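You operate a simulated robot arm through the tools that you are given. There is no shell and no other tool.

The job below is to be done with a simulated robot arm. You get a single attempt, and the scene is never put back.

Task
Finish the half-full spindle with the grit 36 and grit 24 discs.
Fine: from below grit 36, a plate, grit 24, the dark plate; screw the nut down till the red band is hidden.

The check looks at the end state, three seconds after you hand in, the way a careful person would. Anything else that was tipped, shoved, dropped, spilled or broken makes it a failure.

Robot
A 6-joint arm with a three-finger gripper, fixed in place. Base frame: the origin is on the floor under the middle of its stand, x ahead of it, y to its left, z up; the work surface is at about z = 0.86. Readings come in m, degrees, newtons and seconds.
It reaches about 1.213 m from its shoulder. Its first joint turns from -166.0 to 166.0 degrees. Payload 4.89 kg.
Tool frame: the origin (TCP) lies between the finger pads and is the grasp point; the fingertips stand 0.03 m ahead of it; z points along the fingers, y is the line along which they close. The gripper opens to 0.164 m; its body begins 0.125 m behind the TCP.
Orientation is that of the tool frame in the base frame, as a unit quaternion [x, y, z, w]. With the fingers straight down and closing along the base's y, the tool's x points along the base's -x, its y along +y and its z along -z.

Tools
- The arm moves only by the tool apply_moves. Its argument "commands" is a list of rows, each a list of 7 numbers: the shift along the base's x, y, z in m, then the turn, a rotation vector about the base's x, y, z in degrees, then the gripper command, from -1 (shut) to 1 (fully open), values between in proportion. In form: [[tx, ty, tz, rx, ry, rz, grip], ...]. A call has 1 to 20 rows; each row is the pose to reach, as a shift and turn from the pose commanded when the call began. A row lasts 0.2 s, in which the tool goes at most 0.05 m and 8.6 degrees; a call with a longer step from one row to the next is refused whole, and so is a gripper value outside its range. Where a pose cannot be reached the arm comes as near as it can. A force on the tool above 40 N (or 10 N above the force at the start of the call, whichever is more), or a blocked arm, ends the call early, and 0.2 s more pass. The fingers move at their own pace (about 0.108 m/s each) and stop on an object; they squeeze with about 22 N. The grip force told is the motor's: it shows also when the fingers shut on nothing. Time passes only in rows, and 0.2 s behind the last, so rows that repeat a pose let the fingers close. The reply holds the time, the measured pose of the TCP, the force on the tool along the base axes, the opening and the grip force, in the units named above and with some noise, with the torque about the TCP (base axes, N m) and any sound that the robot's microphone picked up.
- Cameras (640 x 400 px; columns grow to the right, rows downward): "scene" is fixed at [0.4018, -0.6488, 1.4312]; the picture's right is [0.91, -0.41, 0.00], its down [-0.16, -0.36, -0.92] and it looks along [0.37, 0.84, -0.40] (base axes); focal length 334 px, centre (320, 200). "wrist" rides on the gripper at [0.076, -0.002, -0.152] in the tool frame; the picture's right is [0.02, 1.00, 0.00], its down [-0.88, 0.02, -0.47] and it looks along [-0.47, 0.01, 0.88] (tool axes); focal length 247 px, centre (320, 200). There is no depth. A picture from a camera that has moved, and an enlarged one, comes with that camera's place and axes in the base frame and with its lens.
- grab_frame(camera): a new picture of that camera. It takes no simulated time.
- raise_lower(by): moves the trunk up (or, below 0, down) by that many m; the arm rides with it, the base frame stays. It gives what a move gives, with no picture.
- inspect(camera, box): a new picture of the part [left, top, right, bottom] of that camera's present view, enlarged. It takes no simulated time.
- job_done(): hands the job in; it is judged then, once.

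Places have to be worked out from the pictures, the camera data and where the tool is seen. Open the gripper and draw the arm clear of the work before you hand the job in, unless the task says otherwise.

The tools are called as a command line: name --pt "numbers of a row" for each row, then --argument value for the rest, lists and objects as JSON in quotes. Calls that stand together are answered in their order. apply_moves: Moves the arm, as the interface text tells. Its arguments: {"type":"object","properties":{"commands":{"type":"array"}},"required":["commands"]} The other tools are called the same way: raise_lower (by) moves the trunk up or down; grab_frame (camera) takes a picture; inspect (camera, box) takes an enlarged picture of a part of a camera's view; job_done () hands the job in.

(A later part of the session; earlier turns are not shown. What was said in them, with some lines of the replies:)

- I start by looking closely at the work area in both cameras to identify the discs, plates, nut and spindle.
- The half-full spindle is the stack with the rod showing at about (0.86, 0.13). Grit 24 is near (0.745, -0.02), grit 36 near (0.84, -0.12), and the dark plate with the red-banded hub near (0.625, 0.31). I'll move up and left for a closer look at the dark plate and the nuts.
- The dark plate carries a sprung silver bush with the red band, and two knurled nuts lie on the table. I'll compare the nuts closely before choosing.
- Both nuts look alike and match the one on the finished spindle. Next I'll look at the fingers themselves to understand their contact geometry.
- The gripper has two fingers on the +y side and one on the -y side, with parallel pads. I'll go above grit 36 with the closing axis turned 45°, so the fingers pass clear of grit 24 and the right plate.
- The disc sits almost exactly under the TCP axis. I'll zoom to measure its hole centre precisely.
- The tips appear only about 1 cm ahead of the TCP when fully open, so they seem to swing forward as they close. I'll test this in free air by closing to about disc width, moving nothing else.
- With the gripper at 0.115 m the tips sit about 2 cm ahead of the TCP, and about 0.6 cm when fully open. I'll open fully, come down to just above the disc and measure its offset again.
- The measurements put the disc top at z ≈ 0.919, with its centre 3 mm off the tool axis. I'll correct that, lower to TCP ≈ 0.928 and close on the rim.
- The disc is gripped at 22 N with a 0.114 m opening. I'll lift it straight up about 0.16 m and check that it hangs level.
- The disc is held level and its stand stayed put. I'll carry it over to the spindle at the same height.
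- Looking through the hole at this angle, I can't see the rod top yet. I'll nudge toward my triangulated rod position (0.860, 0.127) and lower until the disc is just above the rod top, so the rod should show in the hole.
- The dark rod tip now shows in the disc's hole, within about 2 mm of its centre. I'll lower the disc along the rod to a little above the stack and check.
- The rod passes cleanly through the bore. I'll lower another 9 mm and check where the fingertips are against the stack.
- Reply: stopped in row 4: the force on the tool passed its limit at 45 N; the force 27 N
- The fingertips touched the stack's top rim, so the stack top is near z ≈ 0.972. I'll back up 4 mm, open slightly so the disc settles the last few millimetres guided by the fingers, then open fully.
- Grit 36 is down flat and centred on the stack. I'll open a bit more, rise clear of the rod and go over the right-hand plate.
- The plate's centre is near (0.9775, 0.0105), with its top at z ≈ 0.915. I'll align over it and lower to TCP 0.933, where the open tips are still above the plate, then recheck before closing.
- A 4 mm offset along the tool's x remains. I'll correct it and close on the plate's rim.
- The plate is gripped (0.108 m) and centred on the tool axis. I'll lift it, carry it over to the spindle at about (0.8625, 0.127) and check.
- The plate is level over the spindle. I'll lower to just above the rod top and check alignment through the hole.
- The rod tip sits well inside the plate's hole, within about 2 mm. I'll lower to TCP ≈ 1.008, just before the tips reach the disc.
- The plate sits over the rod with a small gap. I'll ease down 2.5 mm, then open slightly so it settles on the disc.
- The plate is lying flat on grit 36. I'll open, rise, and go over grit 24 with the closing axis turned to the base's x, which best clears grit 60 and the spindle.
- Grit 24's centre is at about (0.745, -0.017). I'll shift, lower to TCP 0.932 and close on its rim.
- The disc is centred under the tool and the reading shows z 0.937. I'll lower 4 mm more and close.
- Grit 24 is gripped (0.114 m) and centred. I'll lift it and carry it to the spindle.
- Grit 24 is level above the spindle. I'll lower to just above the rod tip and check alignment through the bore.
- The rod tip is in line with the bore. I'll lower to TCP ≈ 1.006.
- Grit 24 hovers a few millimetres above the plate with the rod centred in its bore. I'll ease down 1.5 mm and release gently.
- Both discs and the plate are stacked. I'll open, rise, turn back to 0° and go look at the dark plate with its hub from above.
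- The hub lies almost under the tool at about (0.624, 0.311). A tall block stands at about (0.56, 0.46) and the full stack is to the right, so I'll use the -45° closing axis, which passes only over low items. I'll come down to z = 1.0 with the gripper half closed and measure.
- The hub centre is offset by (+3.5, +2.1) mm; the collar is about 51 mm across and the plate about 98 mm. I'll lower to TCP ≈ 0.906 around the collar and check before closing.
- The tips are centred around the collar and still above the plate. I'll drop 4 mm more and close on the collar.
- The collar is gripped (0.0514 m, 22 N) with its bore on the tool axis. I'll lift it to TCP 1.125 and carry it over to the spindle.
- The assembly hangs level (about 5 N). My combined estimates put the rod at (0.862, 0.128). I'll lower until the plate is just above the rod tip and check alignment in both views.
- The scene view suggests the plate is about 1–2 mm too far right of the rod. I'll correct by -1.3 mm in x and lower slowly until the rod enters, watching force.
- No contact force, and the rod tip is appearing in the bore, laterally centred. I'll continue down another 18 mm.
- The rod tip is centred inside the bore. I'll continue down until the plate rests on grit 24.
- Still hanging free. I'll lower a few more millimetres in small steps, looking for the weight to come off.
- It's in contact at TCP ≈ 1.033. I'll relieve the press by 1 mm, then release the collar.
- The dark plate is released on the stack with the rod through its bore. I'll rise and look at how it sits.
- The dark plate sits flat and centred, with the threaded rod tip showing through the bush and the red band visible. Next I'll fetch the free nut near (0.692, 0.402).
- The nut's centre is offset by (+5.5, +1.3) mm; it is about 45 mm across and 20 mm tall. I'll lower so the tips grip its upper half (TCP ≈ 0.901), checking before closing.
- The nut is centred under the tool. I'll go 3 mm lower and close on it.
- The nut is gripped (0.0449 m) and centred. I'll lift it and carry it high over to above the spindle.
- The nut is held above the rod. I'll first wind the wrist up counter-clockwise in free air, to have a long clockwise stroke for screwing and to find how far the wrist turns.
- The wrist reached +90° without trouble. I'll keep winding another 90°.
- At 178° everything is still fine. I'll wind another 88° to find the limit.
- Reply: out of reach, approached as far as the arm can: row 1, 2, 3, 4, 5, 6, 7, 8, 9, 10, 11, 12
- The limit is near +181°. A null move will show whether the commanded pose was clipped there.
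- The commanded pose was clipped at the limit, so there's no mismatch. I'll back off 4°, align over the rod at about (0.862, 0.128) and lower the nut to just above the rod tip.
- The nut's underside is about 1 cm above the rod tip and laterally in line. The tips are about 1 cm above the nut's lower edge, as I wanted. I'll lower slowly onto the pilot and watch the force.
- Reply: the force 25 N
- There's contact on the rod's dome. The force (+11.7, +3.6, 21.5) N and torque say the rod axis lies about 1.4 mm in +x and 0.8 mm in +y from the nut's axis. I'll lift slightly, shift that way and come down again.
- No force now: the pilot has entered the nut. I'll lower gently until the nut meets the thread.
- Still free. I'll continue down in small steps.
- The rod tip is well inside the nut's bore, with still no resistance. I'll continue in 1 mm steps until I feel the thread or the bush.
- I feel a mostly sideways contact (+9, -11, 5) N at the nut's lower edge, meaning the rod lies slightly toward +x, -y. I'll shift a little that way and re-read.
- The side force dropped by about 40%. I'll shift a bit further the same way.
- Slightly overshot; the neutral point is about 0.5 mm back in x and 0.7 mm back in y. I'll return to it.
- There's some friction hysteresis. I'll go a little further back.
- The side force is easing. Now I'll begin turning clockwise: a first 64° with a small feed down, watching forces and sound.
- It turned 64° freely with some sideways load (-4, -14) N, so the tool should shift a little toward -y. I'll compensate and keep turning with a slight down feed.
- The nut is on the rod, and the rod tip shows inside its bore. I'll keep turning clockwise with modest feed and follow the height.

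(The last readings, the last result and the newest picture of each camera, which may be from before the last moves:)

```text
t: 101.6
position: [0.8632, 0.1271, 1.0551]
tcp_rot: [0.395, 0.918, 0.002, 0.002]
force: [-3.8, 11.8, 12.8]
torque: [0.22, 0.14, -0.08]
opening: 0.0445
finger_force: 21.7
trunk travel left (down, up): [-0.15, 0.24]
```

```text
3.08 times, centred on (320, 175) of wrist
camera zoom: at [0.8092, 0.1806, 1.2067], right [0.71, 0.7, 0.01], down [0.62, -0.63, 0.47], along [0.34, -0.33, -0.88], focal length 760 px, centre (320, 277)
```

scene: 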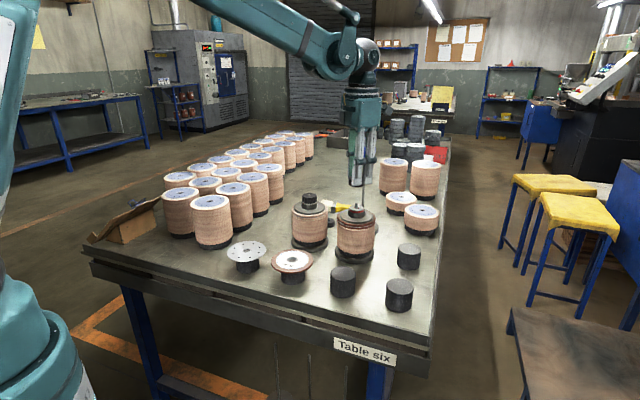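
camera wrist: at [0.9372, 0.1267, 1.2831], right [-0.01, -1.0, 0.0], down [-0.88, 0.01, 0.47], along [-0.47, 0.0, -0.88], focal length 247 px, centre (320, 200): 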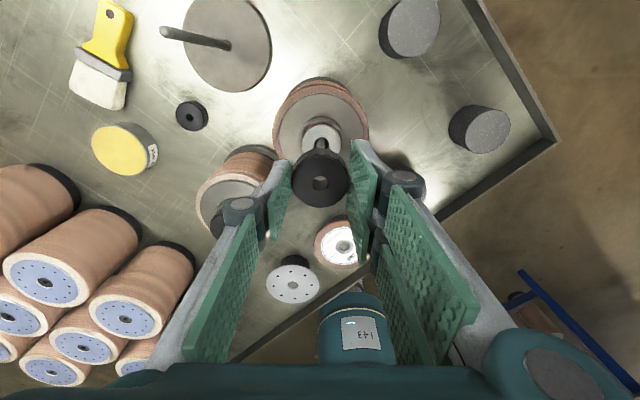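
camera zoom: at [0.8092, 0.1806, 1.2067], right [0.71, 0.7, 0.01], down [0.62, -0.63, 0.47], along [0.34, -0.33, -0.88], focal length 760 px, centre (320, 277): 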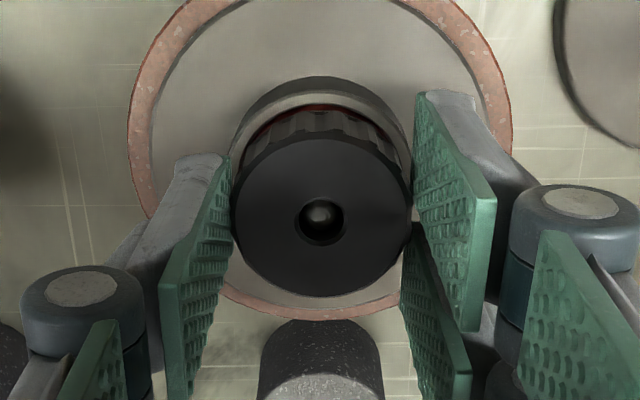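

The red strip is getting thinner as the nut presses the bush. I'll keep turning, easing the sideways load.

apply_moves --pt "-0.0002 0.0005 -0.0001 0 0 -8 -1" --pt "-0.0003 0.0007 -0.0003 0 0 -16 -1" --pt "-0.0003 0.0007 -0.0004 0 0 -24 -1" --pt "-0.0003 0.0007 -0.0006 0 0 -32 -1" --pt "-0.0003 0.0007 -0.0007 0 0 -40 -1" --pt "-0.0003 0.0007 -0.0008 0 0 -48 -1" --pt "-0.0003 0.0007 -0.001 0 0 -56 -1" --pt "-0.0003 0.0007 -0.0011 0 0 -64 -1" --pt "-0.0003 0.0007 -0.0012 0 0 -72 -1" --pt "-0.0003 0.0007 -0.0013 0 0 -80 -1" --pt "-0.0003 0.0007 -0.0014 0 0 -88 -1" --pt "-0.0003 0.0007 -0.0015 0 0 -96 -1" --pt "-0.0003 0.0007 -0.0015 0 0 -96 -1"

inspect --camera "scene" --box '[325, 170, 385, 230]'

inspect --camera "wrist" --box '[250, 110, 390, 240]'

```text
t: 104.4
position: [0.8626, 0.1267, 1.0533]
tcp_rot: [0.947, 0.32, 0.001, 0.002]
force: [14.6, -0.9, 15.5]
torque: [0.02, -0.42, -0.07]
opening: 0.0447
finger_force: 21.9
trunk travel left (down, up): [-0.15, 0.24]
```

```text
6.67 times, centred on (355, 200) of scene
camera zoom: at [0.4018, -0.6488, 1.4312], right [0.91, -0.41, 0.0], down [-0.16, -0.36, -0.92], along [0.37, 0.84, -0.4], focal length 2228 px, centre (87, 200)
```

zoom: 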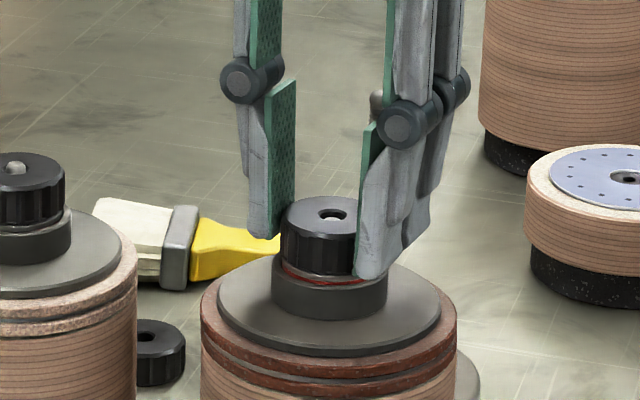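

```text
3.08 times, centred on (320, 175) of wrist
camera zoom: at [0.9221, 0.1753, 1.2051], right [0.62, -0.78, 0.0], down [-0.69, -0.55, 0.47], along [-0.37, -0.3, -0.88], focal length 760 px, centre (320, 277)
```

zoom: 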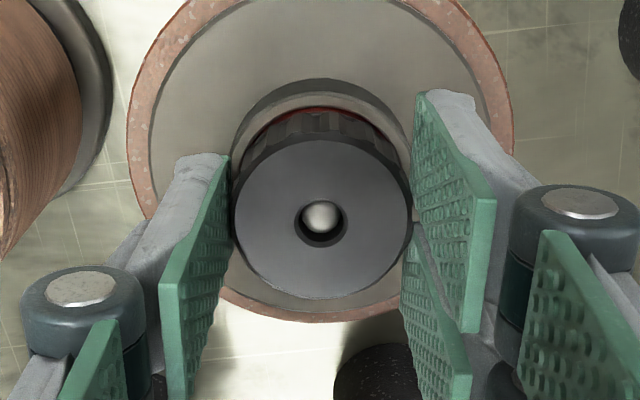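

The red band is down to a thin line. The wrist is near -143°, so I'll open the fingers, check that the thread holds the nut, and then re-grip for another stroke.

apply_moves --pt "0.0007 0 0.0005 0 0 0 -0.4" --pt "0.0007 0 0.001 0 0 0 -0.05" --pt "0.0007 0 0.001 0 0 0 -0.05"

inspect --camera "scene" --box '[325, 170, 385, 230]'

inspect --camera "wrist" --box '[250, 110, 390, 240]'

```text
t: 105.2
position: [0.8636, 0.1277, 1.0535]
tcp_rot: [0.947, 0.321, 0.001, 0.003]
force: [0.3, 0.3, 0.2]
torque: [-0.02, 0.02, -0.01]
opening: 0.078
finger_force: 0.2
trunk travel left (down, up): [-0.15, 0.24]
```

```text
6.67 times, centred on (355, 200) of scene
camera zoom: at [0.4018, -0.6488, 1.4312], right [0.91, -0.41, 0.0], down [-0.16, -0.36, -0.92], along [0.37, 0.84, -0.4], focal length 2228 px, centre (87, 200)
```

zoom: 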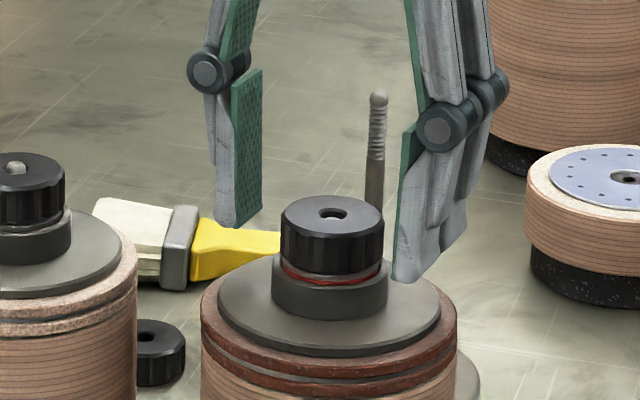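

```text
3.08 times, centred on (320, 175) of wrist
camera zoom: at [0.9226, 0.1753, 1.2054], right [0.62, -0.78, 0.0], down [-0.69, -0.55, 0.47], along [-0.37, -0.3, -0.88], focal length 760 px, centre (320, 277)
```

zoom: 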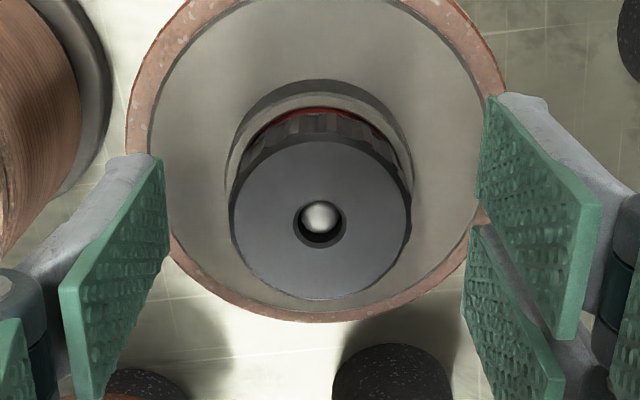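

The nut stays put on the thread and a thin red line is still visible. I'll rotate the open gripper back about 139° for another stroke.

apply_moves --pt "0 0 0 0 0 8 -0.05" --pt "0 0 0 0 0 16 -0.05" --pt "0 0 0 0 0 24 -0.05" --pt "0 0 0 0 0 32 -0.05" --pt "0 0 0 0 0 40 -0.05" --pt "0 0 0 0 0 48 -0.05" --pt "0 0 0 0 0 56 -0.05" --pt "0 0 0 0 0 64 -0.05" --pt "0 0 0 0 0 72 -0.05" --pt "0 0 0 0 0 80 -0.05" --pt "0 0 0 0 0 88 -0.05" --pt "0 0 0 0 0 96 -0.05" --pt "0 0 0 0 0 104 -0.05" --pt "0 0 0 0 0 112 -0.05" --pt "0 0 0 0 0 120 -0.05" --pt "0 0 0 0 0 128 -0.05" --pt "0 0 0 0 0 136 -0.05" --pt "0 0 0 0 0 142 -0.05" --pt "0 0 0 0 0 142 -0.05"

inspect --camera "wrist" --box '[250, 110, 390, 240]'

inspect --camera "scene" --box '[325, 170, 385, 230]'

```text
t: 109.2
position: [0.8644, 0.1275, 1.0552]
tcp_rot: [0.005, 1.0, 0.002, 0.0]
force: [0.1, 0.3, -0.5]
torque: [0.0, 0.02, -0.02]
opening: 0.0778
finger_force: 0.1
trunk travel left (down, up): [-0.15, 0.24]
```

```text
3.08 times, centred on (320, 175) of wrist
camera zoom: at [0.7875, 0.1252, 1.2061], right [-0.01, 1.0, 0.0], down [0.88, 0.01, 0.47], along [0.47, 0.01, -0.88], focal length 760 px, centre (320, 277)
```

zoom: 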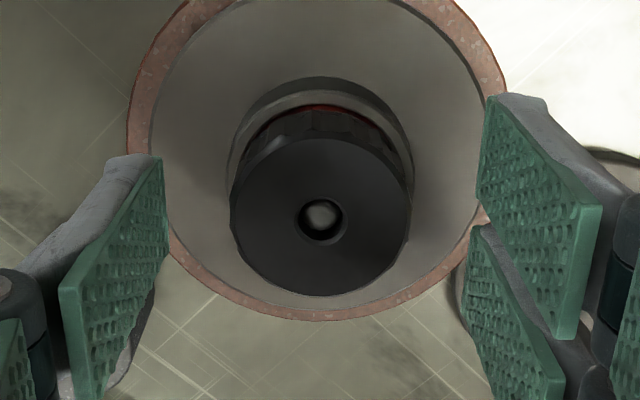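

```text
6.67 times, centred on (355, 200) of scene
camera zoom: at [0.4018, -0.6488, 1.4312], right [0.91, -0.41, 0.0], down [-0.16, -0.36, -0.92], along [0.37, 0.84, -0.4], focal length 2228 px, centre (87, 200)
```

zoom: 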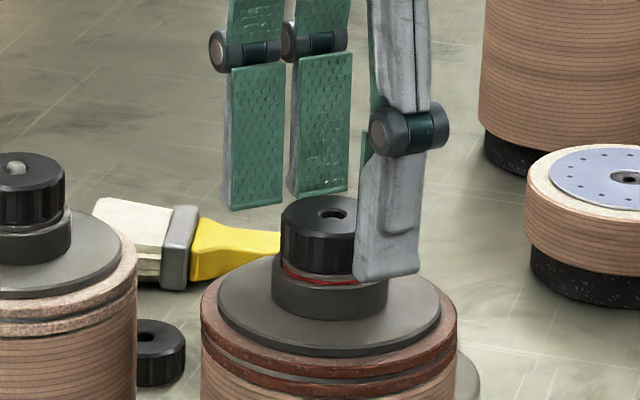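

The nut is centred between the open fingers. I'll close on it and turn another 128° clockwise.

apply_moves --pt "-0.001 0 -0.0005 0 0 0 -0.05" --pt "-0.001 0 -0.001 0 0 0 -1" --pt "-0.001 0 -0.001 0 0 0 -1" --pt "-0.001 0 -0.001 0 0 0 -1" --pt "-0.001 0 -0.0011 0 0 -8 -1" --pt "-0.001 0 -0.0012 0 0 -16 -1" --pt "-0.001 0 -0.0013 0 0 -24 -1" --pt "-0.001 0 -0.0014 0 0 -32 -1" --pt "-0.001 0 -0.0015 0 0 -40 -1" --pt "-0.001 0 -0.0016 0 0 -48 -1" --pt "-0.001 0 -0.0017 0 0 -56 -1" --pt "-0.001 0 -0.0018 0 0 -64 -1" --pt "-0.001 0 -0.0019 0 0 -72 -1" --pt "-0.001 0 -0.002 0 0 -80 -1" --pt "-0.001 0 -0.0021 0 0 -88 -1" --pt "-0.001 0 -0.0022 0 0 -96 -1" --pt "-0.001 0 -0.0023 0 0 -104 -1" --pt "-0.001 0 -0.0024 0 0 -112 -1" --pt "-0.001 0 -0.0025 0 0 -120 -1" --pt "-0.001 0 -0.0025 0 0 -128 -1"

inspect --camera "scene" --box '[325, 170, 385, 230]'

inspect --camera "wrist" --box '[250, 110, 390, 240]'

```text
t: 113.4
position: [0.863, 0.1272, 1.0514]
tcp_rot: [0.902, 0.433, 0.001, 0.003]
force: [4.8, 2.2, 10.4]
torque: [0.03, -0.04, 0.16]
opening: 0.0446
finger_force: 21.8
trunk travel left (down, up): [-0.15, 0.24]
```

```text
6.67 times, centred on (355, 200) of scene
camera zoom: at [0.4018, -0.6488, 1.4312], right [0.91, -0.41, 0.0], down [-0.16, -0.36, -0.92], along [0.37, 0.84, -0.4], focal length 2228 px, centre (87, 200)
```

zoom: 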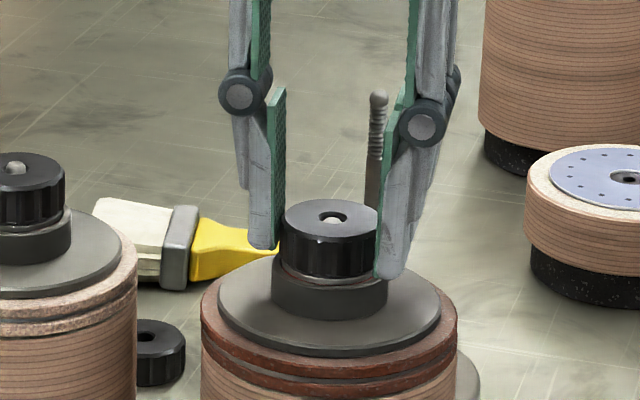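

```text
3.08 times, centred on (320, 175) of wrist
camera zoom: at [0.909, 0.1881, 1.2032], right [0.79, -0.61, 0.01], down [-0.54, -0.7, 0.47], along [-0.28, -0.38, -0.88], focal length 760 px, centre (320, 277)
```

zoom: 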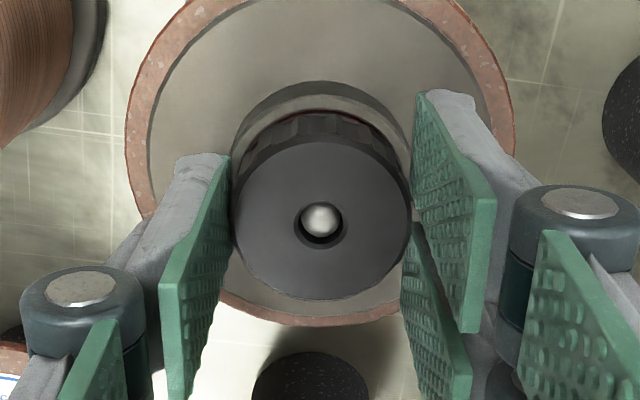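

The nut went down further and torque is building (0.16 Nm). I'll zoom in to see whether any red remains.

inspect --camera "scene" --box '[343, 195, 369, 220]'

inspect --camera "wrist" --box '[290, 125, 360, 175]'

inspect --camera "scene" --box '[297, 185, 323, 212]'

```text
16.00 times, centred on (356, 208) of scene
camera zoom: at [0.4018, -0.6488, 1.4312], right [0.91, -0.41, 0.0], down [-0.16, -0.36, -0.92], along [0.37, 0.84, -0.4], focal length 5348 px, centre (-256, 80)
```

zoom: 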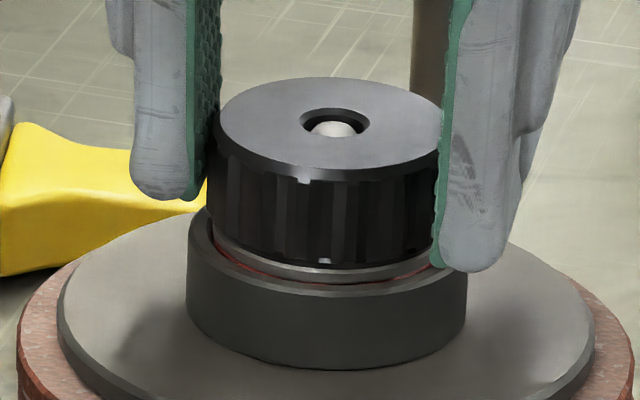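

```text
8.00 times, centred on (325, 150) of wrist
camera zoom: at [0.909, 0.1881, 1.2032], right [0.79, -0.61, 0.01], down [-0.54, -0.7, 0.47], along [-0.28, -0.38, -0.88], focal length 1976 px, centre (280, 600)
```

zoom: 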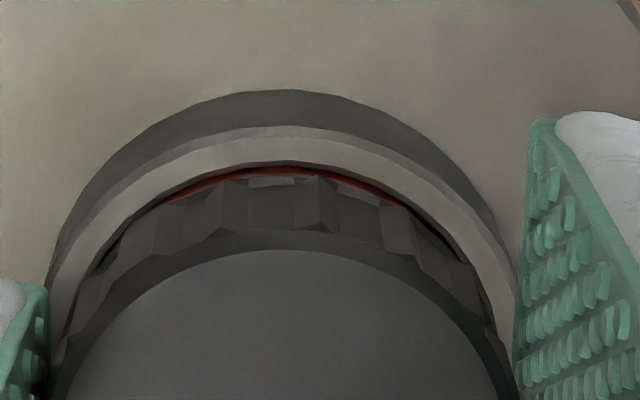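

```text
14.81 times, centred on (310, 198) of scene
camera zoom: at [0.4018, -0.6488, 1.4312], right [0.91, -0.41, 0.0], down [-0.16, -0.36, -0.92], along [0.37, 0.84, -0.4], focal length 4951 px, centre (468, 222)
```

zoom: 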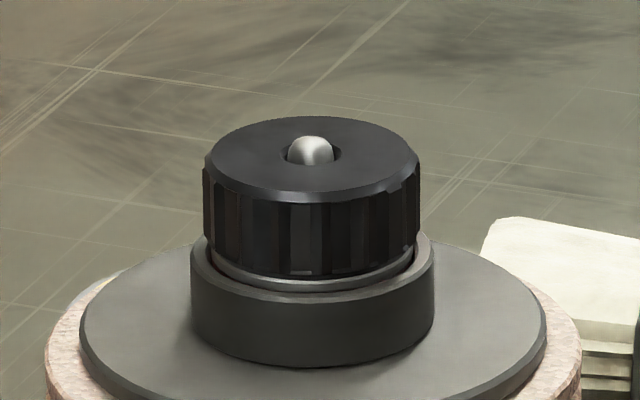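

A hairline of red remains; the finished example shows none. I'll open, wind back and do another stroke.

apply_moves --pt "0.0003 0.0002 0.0005 0 0 0 -0.4" --pt "0.0003 0.0002 0.001 0 0 0 -0.05" --pt "0.0003 0.0002 0.001 0 0 8 -0.05" --pt "0.0003 0.0002 0.001 0 0 16 -0.05" --pt "0.0003 0.0002 0.001 0 0 24 -0.05" --pt "0.0003 0.0002 0.001 0 0 32 -0.05" --pt "0.0003 0.0002 0.001 0 0 40 -0.05" --pt "0.0003 0.0002 0.001 0 0 48 -0.05" --pt "0.0003 0.0002 0.001 0 0 56 -0.05" --pt "0.0003 0.0002 0.001 0 0 64 -0.05" --pt "0.0003 0.0002 0.001 0 0 72 -0.05" --pt "0.0003 0.0002 0.001 0 0 80 -0.05" --pt "0.0003 0.0002 0.001 0 0 88 -0.05" --pt "0.0003 0.0002 0.001 0 0 96 -0.05" --pt "0.0003 0.0002 0.001 0 0 104 -0.05" --pt "0.0003 0.0002 0.001 0 0 112 -0.05" --pt "0.0003 0.0002 0.001 0 0 120 -0.05" --pt "0.0003 0.0002 0.001 0 0 128 -0.05" --pt "0.0003 0.0002 0.001 0 0 128 -0.05"

inspect --camera "wrist" --box '[250, 110, 390, 240]'

inspect --camera "scene" --box '[343, 195, 369, 220]'

```text
t: 117.4
position: [0.8613, 0.1282, 1.0515]
tcp_rot: [0.006, 1.0, 0.003, 0.0]
force: [-0.7, 0.2, 0.2]
torque: [0.02, 0.01, -0.01]
opening: 0.078
finger_force: 0.0
trunk travel left (down, up): [-0.15, 0.24]
```

```text
3.08 times, centred on (320, 175) of wrist
camera zoom: at [0.7864, 0.1253, 1.2043], right [-0.01, 1.0, 0.0], down [0.88, 0.01, 0.47], along [0.47, 0.01, -0.88], focal length 760 px, centre (320, 277)
```

zoom: 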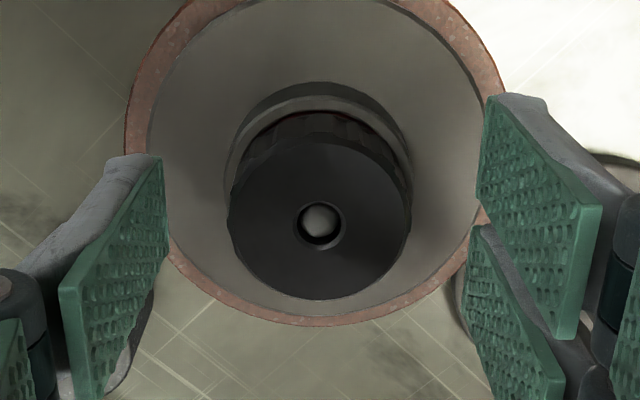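

```text
16.00 times, centred on (356, 208) of scene
camera zoom: at [0.4018, -0.6488, 1.4312], right [0.91, -0.41, 0.0], down [-0.16, -0.36, -0.92], along [0.37, 0.84, -0.4], focal length 5348 px, centre (-256, 80)
```

zoom: 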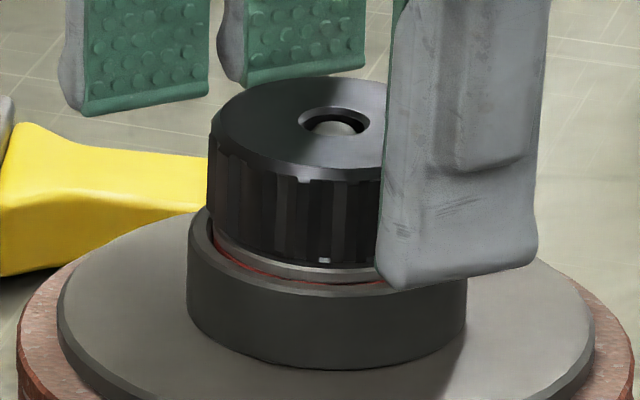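

The nut held its position. I'll grip again and turn another 128° clockwise.

apply_moves --pt "0 0 0 0 0 0 -1" --pt "0 0 0 0 0 0 -1" --pt "0 0 0 0 0 0 -1" --pt "0 0 -0.0001 0 0 -8 -1" --pt "0 0 -0.0002 0 0 -16 -1" --pt "0 0 -0.0003 0 0 -24 -1" --pt "0 0 -0.0004 0 0 -32 -1" --pt "0 0 -0.0005 0 0 -40 -1" --pt "0 0 -0.0006 0 0 -48 -1" --pt "0 0 -0.0007 0 0 -56 -1" --pt "0 0 -0.0008 0 0 -64 -1" --pt "0 0 -0.0009 0 0 -72 -1" --pt "0 0 -0.001 0 0 -80 -1" --pt "0 0 -0.0011 0 0 -88 -1" --pt "0 0 -0.0012 0 0 -96 -1" --pt "0 0 -0.0013 0 0 -104 -1" --pt "0 0 -0.0014 0 0 -112 -1" --pt "0 0 -0.0015 0 0 -120 -1" --pt "0 0 -0.0015 0 0 -128 -1" --pt "0 0 -0.0015 0 0 -128 -1"

inspect --camera "scene" --box '[343, 195, 369, 220]'

inspect --camera "wrist" --box '[250, 110, 390, 240]'

```text
t: 121.6
position: [0.8632, 0.1269, 1.0515]
tcp_rot: [0.902, 0.433, 0.001, 0.003]
force: [5.0, 6.9, 7.6]
torque: [0.26, -0.09, 0.05]
opening: 0.0448
finger_force: 22.2
trunk travel left (down, up): [-0.15, 0.24]
```

```text
16.00 times, centred on (356, 208) of scene
camera zoom: at [0.4018, -0.6488, 1.4312], right [0.91, -0.41, 0.0], down [-0.16, -0.36, -0.92], along [0.37, 0.84, -0.4], focal length 5348 px, centre (-256, 80)
```

zoom: 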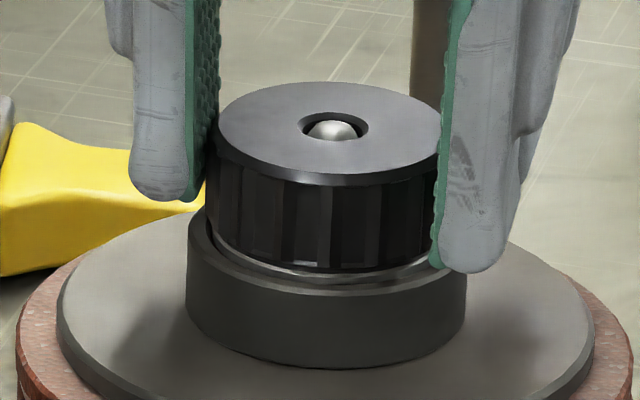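

```text
3.08 times, centred on (320, 175) of wrist
camera zoom: at [0.9088, 0.1881, 1.203], right [0.79, -0.61, 0.0], down [-0.54, -0.7, 0.47], along [-0.28, -0.38, -0.88], focal length 760 px, centre (320, 277)
```

zoom: 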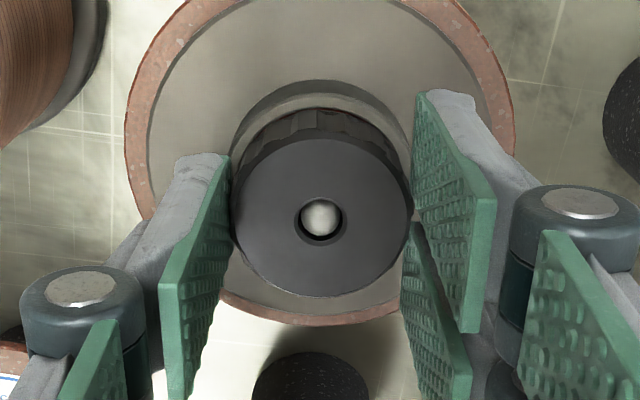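

No red is visible from the scene side now. I'll check closely from the wrist side too.

inspect --camera "wrist" --box '[290, 125, 360, 175]'

inspect --camera "scene" --box '[349, 205, 365, 217]'

```text
8.00 times, centred on (325, 150) of wrist
camera zoom: at [0.9088, 0.1881, 1.203], right [0.79, -0.61, 0.0], down [-0.54, -0.7, 0.47], along [-0.28, -0.38, -0.88], focal length 1976 px, centre (280, 600)
```

zoom: 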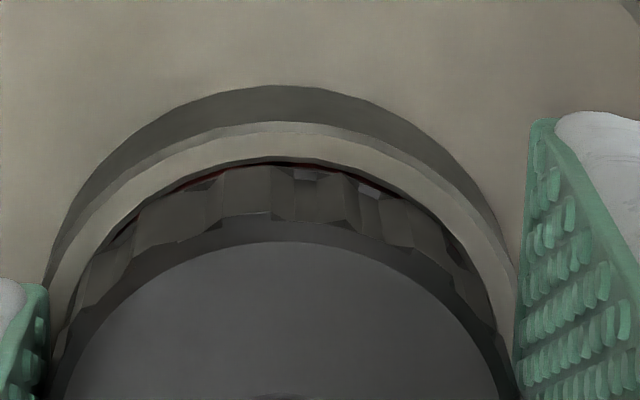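

```text
16.00 times, centred on (357, 211) of scene
camera zoom: at [0.4018, -0.6488, 1.4312], right [0.91, -0.41, 0.0], down [-0.16, -0.36, -0.92], along [0.37, 0.84, -0.4], focal length 5348 px, centre (-272, 24)
```

zoom: 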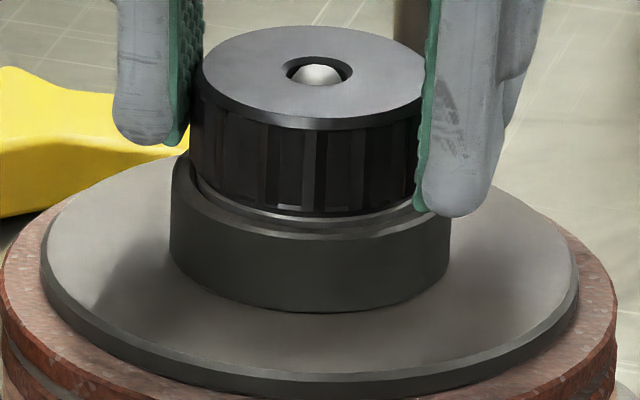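

A trace of red can still be glimpsed in the gap from above. I'll wind back and do one more stroke.

apply_moves --pt "0.0003 0.0003 0.0005 0 0 0 -0.4" --pt "0.0003 0.0003 0.001 0 0 0 -0.05" --pt "0.0003 0.0003 0.001 0 0 8 -0.05" --pt "0.0003 0.0003 0.001 0 0 16 -0.05" --pt "0.0003 0.0003 0.001 0 0 24 -0.05" --pt "0.0003 0.0003 0.001 0 0 32 -0.05" --pt "0.0003 0.0003 0.001 0 0 40 -0.05" --pt "0.0003 0.0003 0.001 0 0 48 -0.05" --pt "0.0003 0.0003 0.001 0 0 56 -0.05" --pt "0.0003 0.0003 0.001 0 0 64 -0.05" --pt "0.0003 0.0003 0.001 0 0 72 -0.05" --pt "0.0003 0.0003 0.001 0 0 80 -0.05" --pt "0.0003 0.0003 0.001 0 0 88 -0.05" --pt "0.0003 0.0003 0.001 0 0 96 -0.05" --pt "0.0003 0.0003 0.001 0 0 104 -0.05" --pt "0.0003 0.0003 0.001 0 0 112 -0.05" --pt "0.0003 0.0003 0.001 0 0 120 -0.05" --pt "0.0003 0.0003 0.001 0 0 128 -0.05" --pt "0.0003 0.0003 0.001 0 0 128 -0.05"

inspect --camera "wrist" --box '[250, 110, 390, 240]'

```text
t: 125.6
position: [0.8628, 0.1282, 1.0511]
tcp_rot: [0.004, 1.0, 0.003, 0.0]
force: [-0.2, 0.7, 1.3]
torque: [-0.01, -0.02, -0.01]
opening: 0.0781
finger_force: 0.2
trunk travel left (down, up): [-0.15, 0.24]
```

```text
3.08 times, centred on (320, 175) of wrist
camera zoom: at [0.7869, 0.126, 1.2032], right [-0.01, 1.0, 0.0], down [0.88, 0.01, 0.47], along [0.47, 0.01, -0.88], focal length 760 px, centre (320, 277)
```

zoom: 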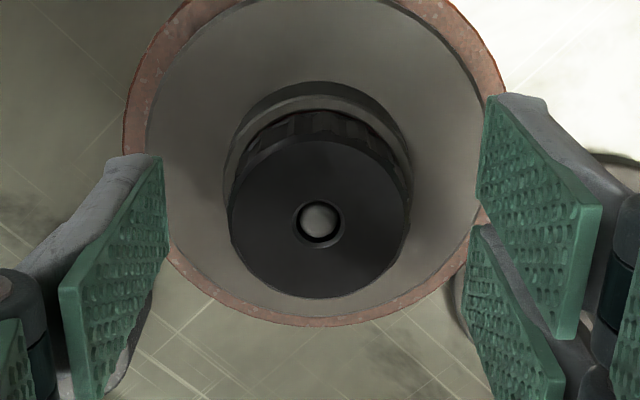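

The nut is steady. I'll grip it again and turn another 128° clockwise.

apply_moves --pt "0 -0.0003 0 0 0 0 -1" --pt "0 -0.0003 0 0 0 0 -1" --pt "0 -0.0003 0 0 0 0 -1" --pt "0 -0.0003 -0.0001 0 0 -8 -1" --pt "0 -0.0003 -0.0002 0 0 -16 -1" --pt "0 -0.0003 -0.0003 0 0 -24 -1" --pt "0 -0.0003 -0.0004 0 0 -32 -1" --pt "0 -0.0003 -0.0005 0 0 -40 -1" --pt "0 -0.0003 -0.0006 0 0 -48 -1" --pt "0 -0.0003 -0.0007 0 0 -56 -1" --pt "0 -0.0003 -0.0008 0 0 -64 -1" --pt "0 -0.0003 -0.0009 0 0 -72 -1" --pt "0 -0.0003 -0.001 0 0 -80 -1" --pt "0 -0.0003 -0.0011 0 0 -88 -1" --pt "0 -0.0003 -0.0012 0 0 -96 -1" --pt "0 -0.0003 -0.0013 0 0 -104 -1" --pt "0 -0.0003 -0.0014 0 0 -112 -1" --pt "0 -0.0003 -0.0015 0 0 -120 -1" --pt "0 -0.0003 -0.0015 0 0 -128 -1" --pt "0 -0.0003 -0.0015 0 0 -128 -1"

inspect --camera "wrist" --box '[290, 125, 360, 175]'

inspect --camera "scene" --box '[349, 205, 365, 217]'

```text
t: 129.8
position: [0.8626, 0.1272, 1.0505]
tcp_rot: [0.901, 0.433, 0.001, 0.002]
force: [-2.8, -7.5, -0.2]
torque: [-0.19, 0.13, 0.07]
opening: 0.0448
finger_force: 22.2
trunk travel left (down, up): [-0.15, 0.24]
```

```text
8.00 times, centred on (325, 150) of wrist
camera zoom: at [0.9091, 0.1881, 1.2023], right [0.79, -0.61, 0.0], down [-0.54, -0.7, 0.47], along [-0.29, -0.38, -0.88], focal length 1976 px, centre (280, 600)
```

zoom: 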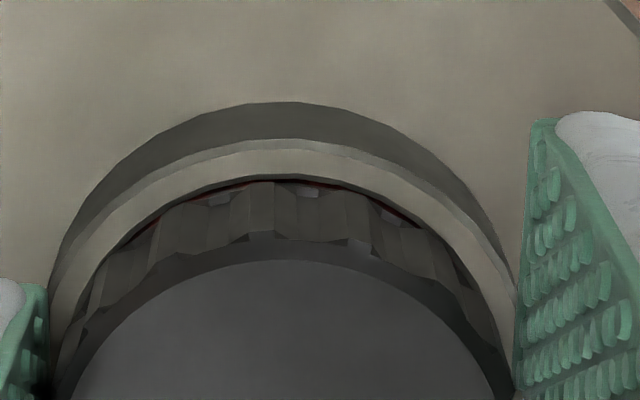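

```text
16.00 times, centred on (357, 211) of scene
camera zoom: at [0.4018, -0.6488, 1.4312], right [0.91, -0.41, 0.0], down [-0.16, -0.36, -0.92], along [0.37, 0.84, -0.4], focal length 5348 px, centre (-272, 24)
```

zoom: 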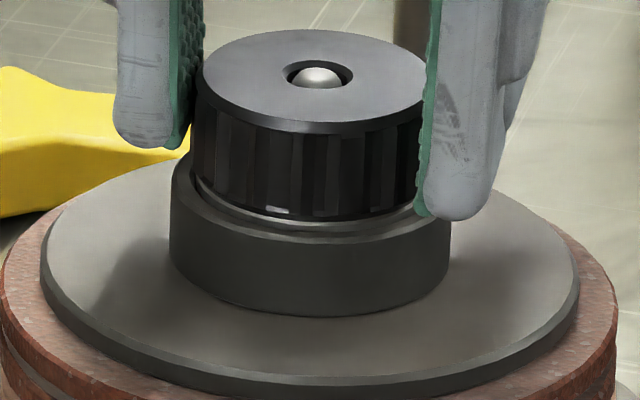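

It's hard to judge with the fingers in the way. I'll open, rise a little and examine the nut and bush from clear views.

apply_moves --pt "0 0 0.0005 0 0 0 -0.4" --pt "0 0 0.001 0 0 0 -0.05" --pt "0 0 0.001 0 0 0 0.1" --pt "0 0 0.02 0 0 0 0.1" --pt "0 0 0.05 0 0 0 0.1" --pt "0 0 0.06 0 0 0 0.1" --pt "0 0 0.06 0 0 0 0.1"

inspect --camera "scene" --box '[343, 195, 369, 220]'

inspect --camera "wrist" --box '[280, 110, 360, 180]'

inspect --camera "scene" --box '[270, 180, 390, 260]'

```text
t: 131.4
position: [0.8633, 0.1277, 1.1098]
tcp_rot: [0.901, 0.434, 0.002, 0.002]
force: [0.0, 0.2, 0.6]
torque: [-0.01, -0.06, -0.04]
opening: 0.0902
finger_force: 0.0
trunk travel left (down, up): [-0.15, 0.24]
```

```text
16.00 times, centred on (356, 208) of scene
camera zoom: at [0.4018, -0.6488, 1.4312], right [0.91, -0.41, 0.0], down [-0.16, -0.36, -0.92], along [0.37, 0.84, -0.4], focal length 5348 px, centre (-256, 80)
```

zoom: 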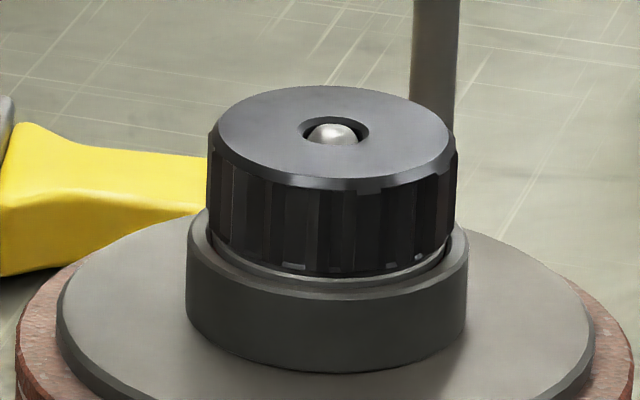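

```text
5.71 times, centred on (320, 145) of wrist
camera zoom: at [0.9085, 0.1886, 1.2616], right [0.79, -0.61, 0.0], down [-0.54, -0.7, 0.47], along [-0.28, -0.38, -0.88], focal length 1411 px, centre (320, 514)
```

zoom: 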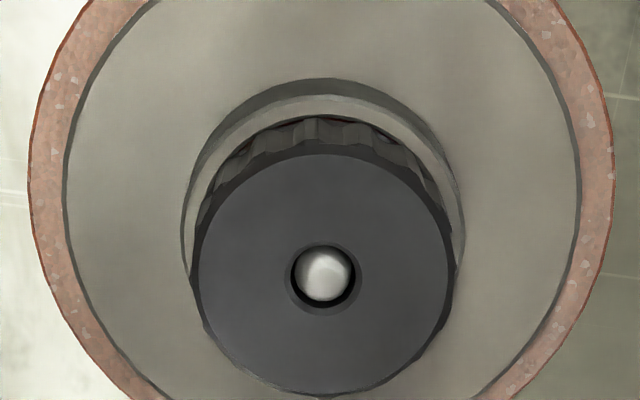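

```text
5.00 times, centred on (330, 220) of scene
camera zoom: at [0.4018, -0.6488, 1.4312], right [0.91, -0.41, 0.0], down [-0.16, -0.36, -0.92], along [0.37, 0.84, -0.4], focal length 1671 px, centre (270, 100)
```

zoom: 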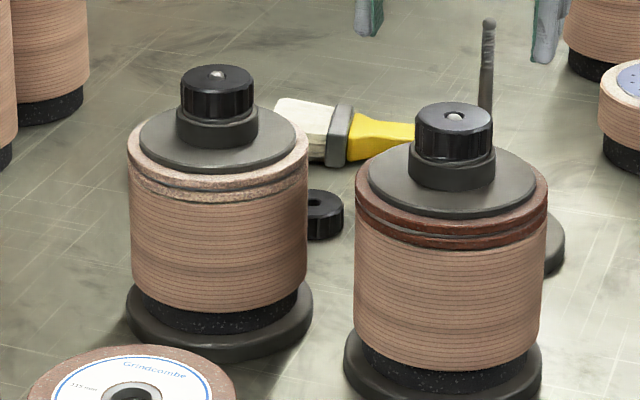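

With the fingers clear, no red is visible from either camera. I'll compare closely with the finished example.

inspect --camera "scene" --box '[350, 205, 363, 215]'

inspect --camera "scene" --box '[303, 197, 316, 207]'

inspect --camera "wrist" --box '[300, 118, 345, 150]'

```text
16.00 times, centred on (356, 210) of scene
camera zoom: at [0.4018, -0.6488, 1.4312], right [0.91, -0.41, 0.0], down [-0.16, -0.36, -0.92], along [0.37, 0.84, -0.4], focal length 5348 px, centre (-264, 40)
```

zoom: 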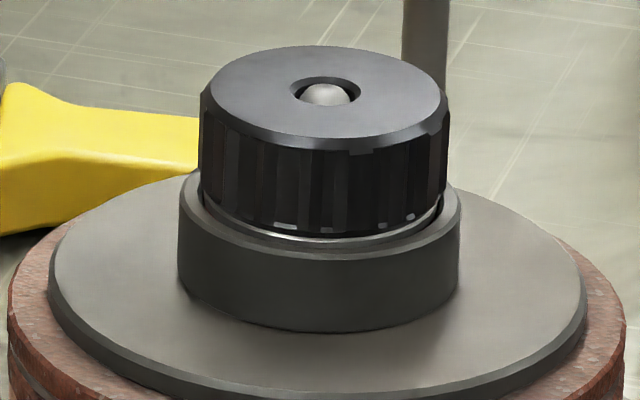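

```text
16.00 times, centred on (310, 202) of scene
camera zoom: at [0.4018, -0.6488, 1.4312], right [0.91, -0.41, 0.0], down [-0.16, -0.36, -0.92], along [0.37, 0.84, -0.4], focal length 5348 px, centre (488, 168)
```

zoom: 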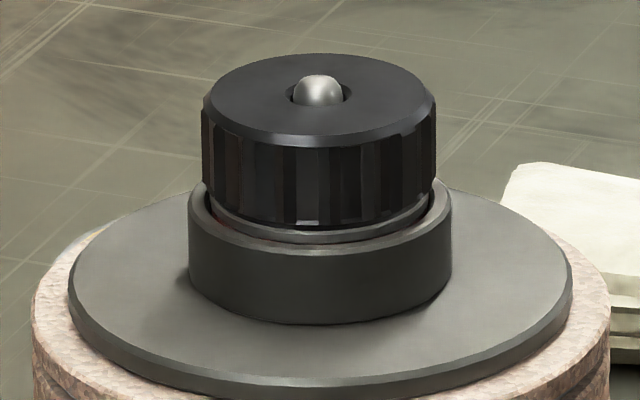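

```text
12.50 times, centred on (322, 134) of wrist
camera zoom: at [0.9085, 0.1886, 1.2616], right [0.79, -0.61, 0.0], down [-0.54, -0.7, 0.47], along [-0.28, -0.38, -0.88], focal length 3087 px, centre (289, 1025)
```

zoom: 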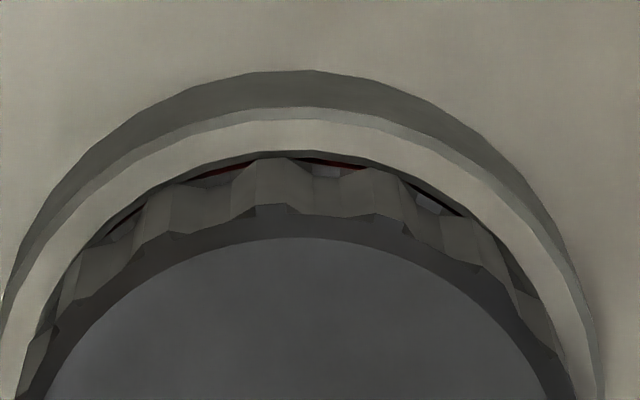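

The bush is pressed at least as deep as on the finished example and the red band is hidden. I'll now open fully and draw the arm up and clear.

apply_moves --pt "0 0 0.02 0 0 0 0.3" --pt "0 0 0.06 0 0 0 0.5" --pt "0 0 0.1 0 0 0 0.8" --pt "0 0 0.14 0 0 0 1" --pt "0 0 0.17 0 0 0 1" --pt "-0.03 -0.02 0.18 0 0 0 1" --pt "-0.07 -0.045 0.18 0 0 0 1" --pt "-0.11 -0.07 0.18 0 0 0 1" --pt "-0.15 -0.095 0.18 0 0 0 1" --pt "-0.19 -0.12 0.18 0 0 0 1" --pt "-0.23 -0.145 0.18 0 0 0 1" --pt "-0.26 -0.16 0.18 0 0 0 1" --pt "-0.27 -0.165 0.18 0 0 0 1" --pt "-0.27 -0.165 0.18 0 0 0 1"

grab_frame --camera "scene"

inspect --camera "scene" --box '[220, 180, 450, 320]'

inspect --camera "scene" --box '[343, 195, 369, 220]'

```text
t: 134.4
position: [0.5915, -0.0397, 1.2906]
tcp_rot: [0.901, 0.434, 0.001, 0.002]
force: [-1.1, -0.3, 0.6]
torque: [0.01, -0.07, -0.01]
opening: 0.1639
finger_force: 0.0
trunk travel left (down, up): [-0.15, 0.24]
```

```text
taken
```

scene: 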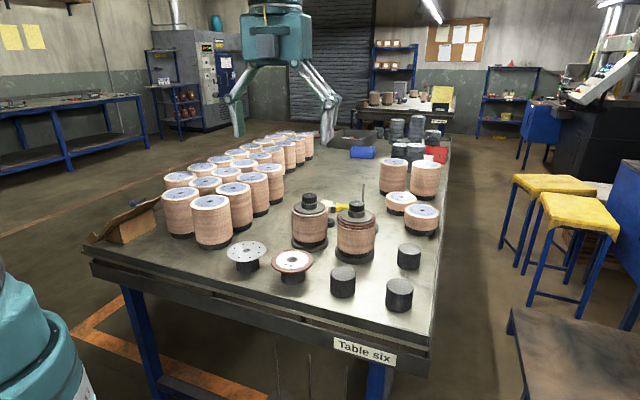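

```text
2.78 times, centred on (335, 250) of scene
camera zoom: at [0.4018, -0.6488, 1.4312], right [0.91, -0.41, 0.0], down [-0.16, -0.36, -0.92], along [0.37, 0.84, -0.4], focal length 930 px, centre (278, 61)
```

zoom: 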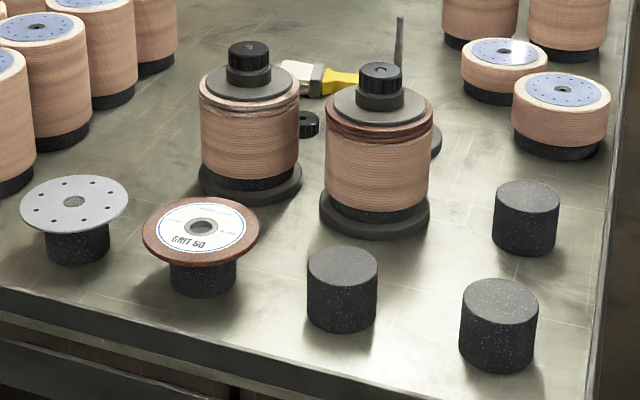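

```text
16.00 times, centred on (356, 208) of scene
camera zoom: at [0.4018, -0.6488, 1.4312], right [0.91, -0.41, 0.0], down [-0.16, -0.36, -0.92], along [0.37, 0.84, -0.4], focal length 5348 px, centre (-256, 80)
```

zoom: 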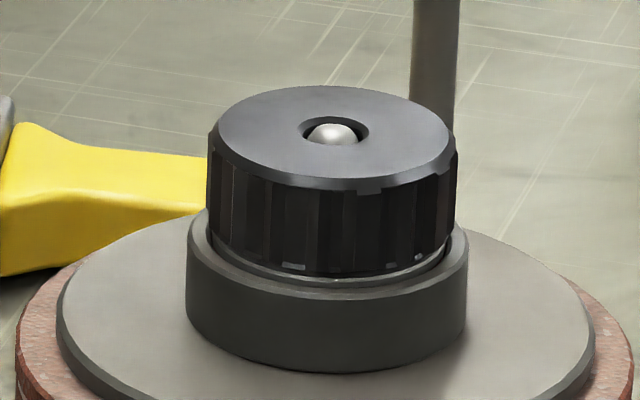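

The spindle now carries, from below, grit 36, the plate, grit 24 and the dark plate, with the nut down and the red band hidden. Everything else is undisturbed, and the arm is clear with the gripper open, so I'm handing in.

job_done

```text
The job is handed in.
```

The half-full spindle is finished and handed in. From below it carries grit 36, a plate, grit 24 and the dark plate, with the nut screwed down on top.

- **Red band:** no red shows from the scene camera. From almost directly above, with strong zoom, a hairline of dark red can still be glimpsed in the gap around the bush. The bush looks pressed at least as deep as on the spindle that was already finished, so I stopped there.
- **Contact:** while placing grit 36, the fingertips briefly pressed on the stack's rim (45 N). I backed off and nothing looked displaced. Sideways loads of up to about 15 N while turning the nut may have shifted the spindle by about a millimetre.
- **Surroundings:** I used the right-hand plate and the free nut nearer the tall stacks. In the final pictures nothing else on the table looked disturbed, and the three stands the parts came from are still upright.

The arm is clear of the work with the gripper open.
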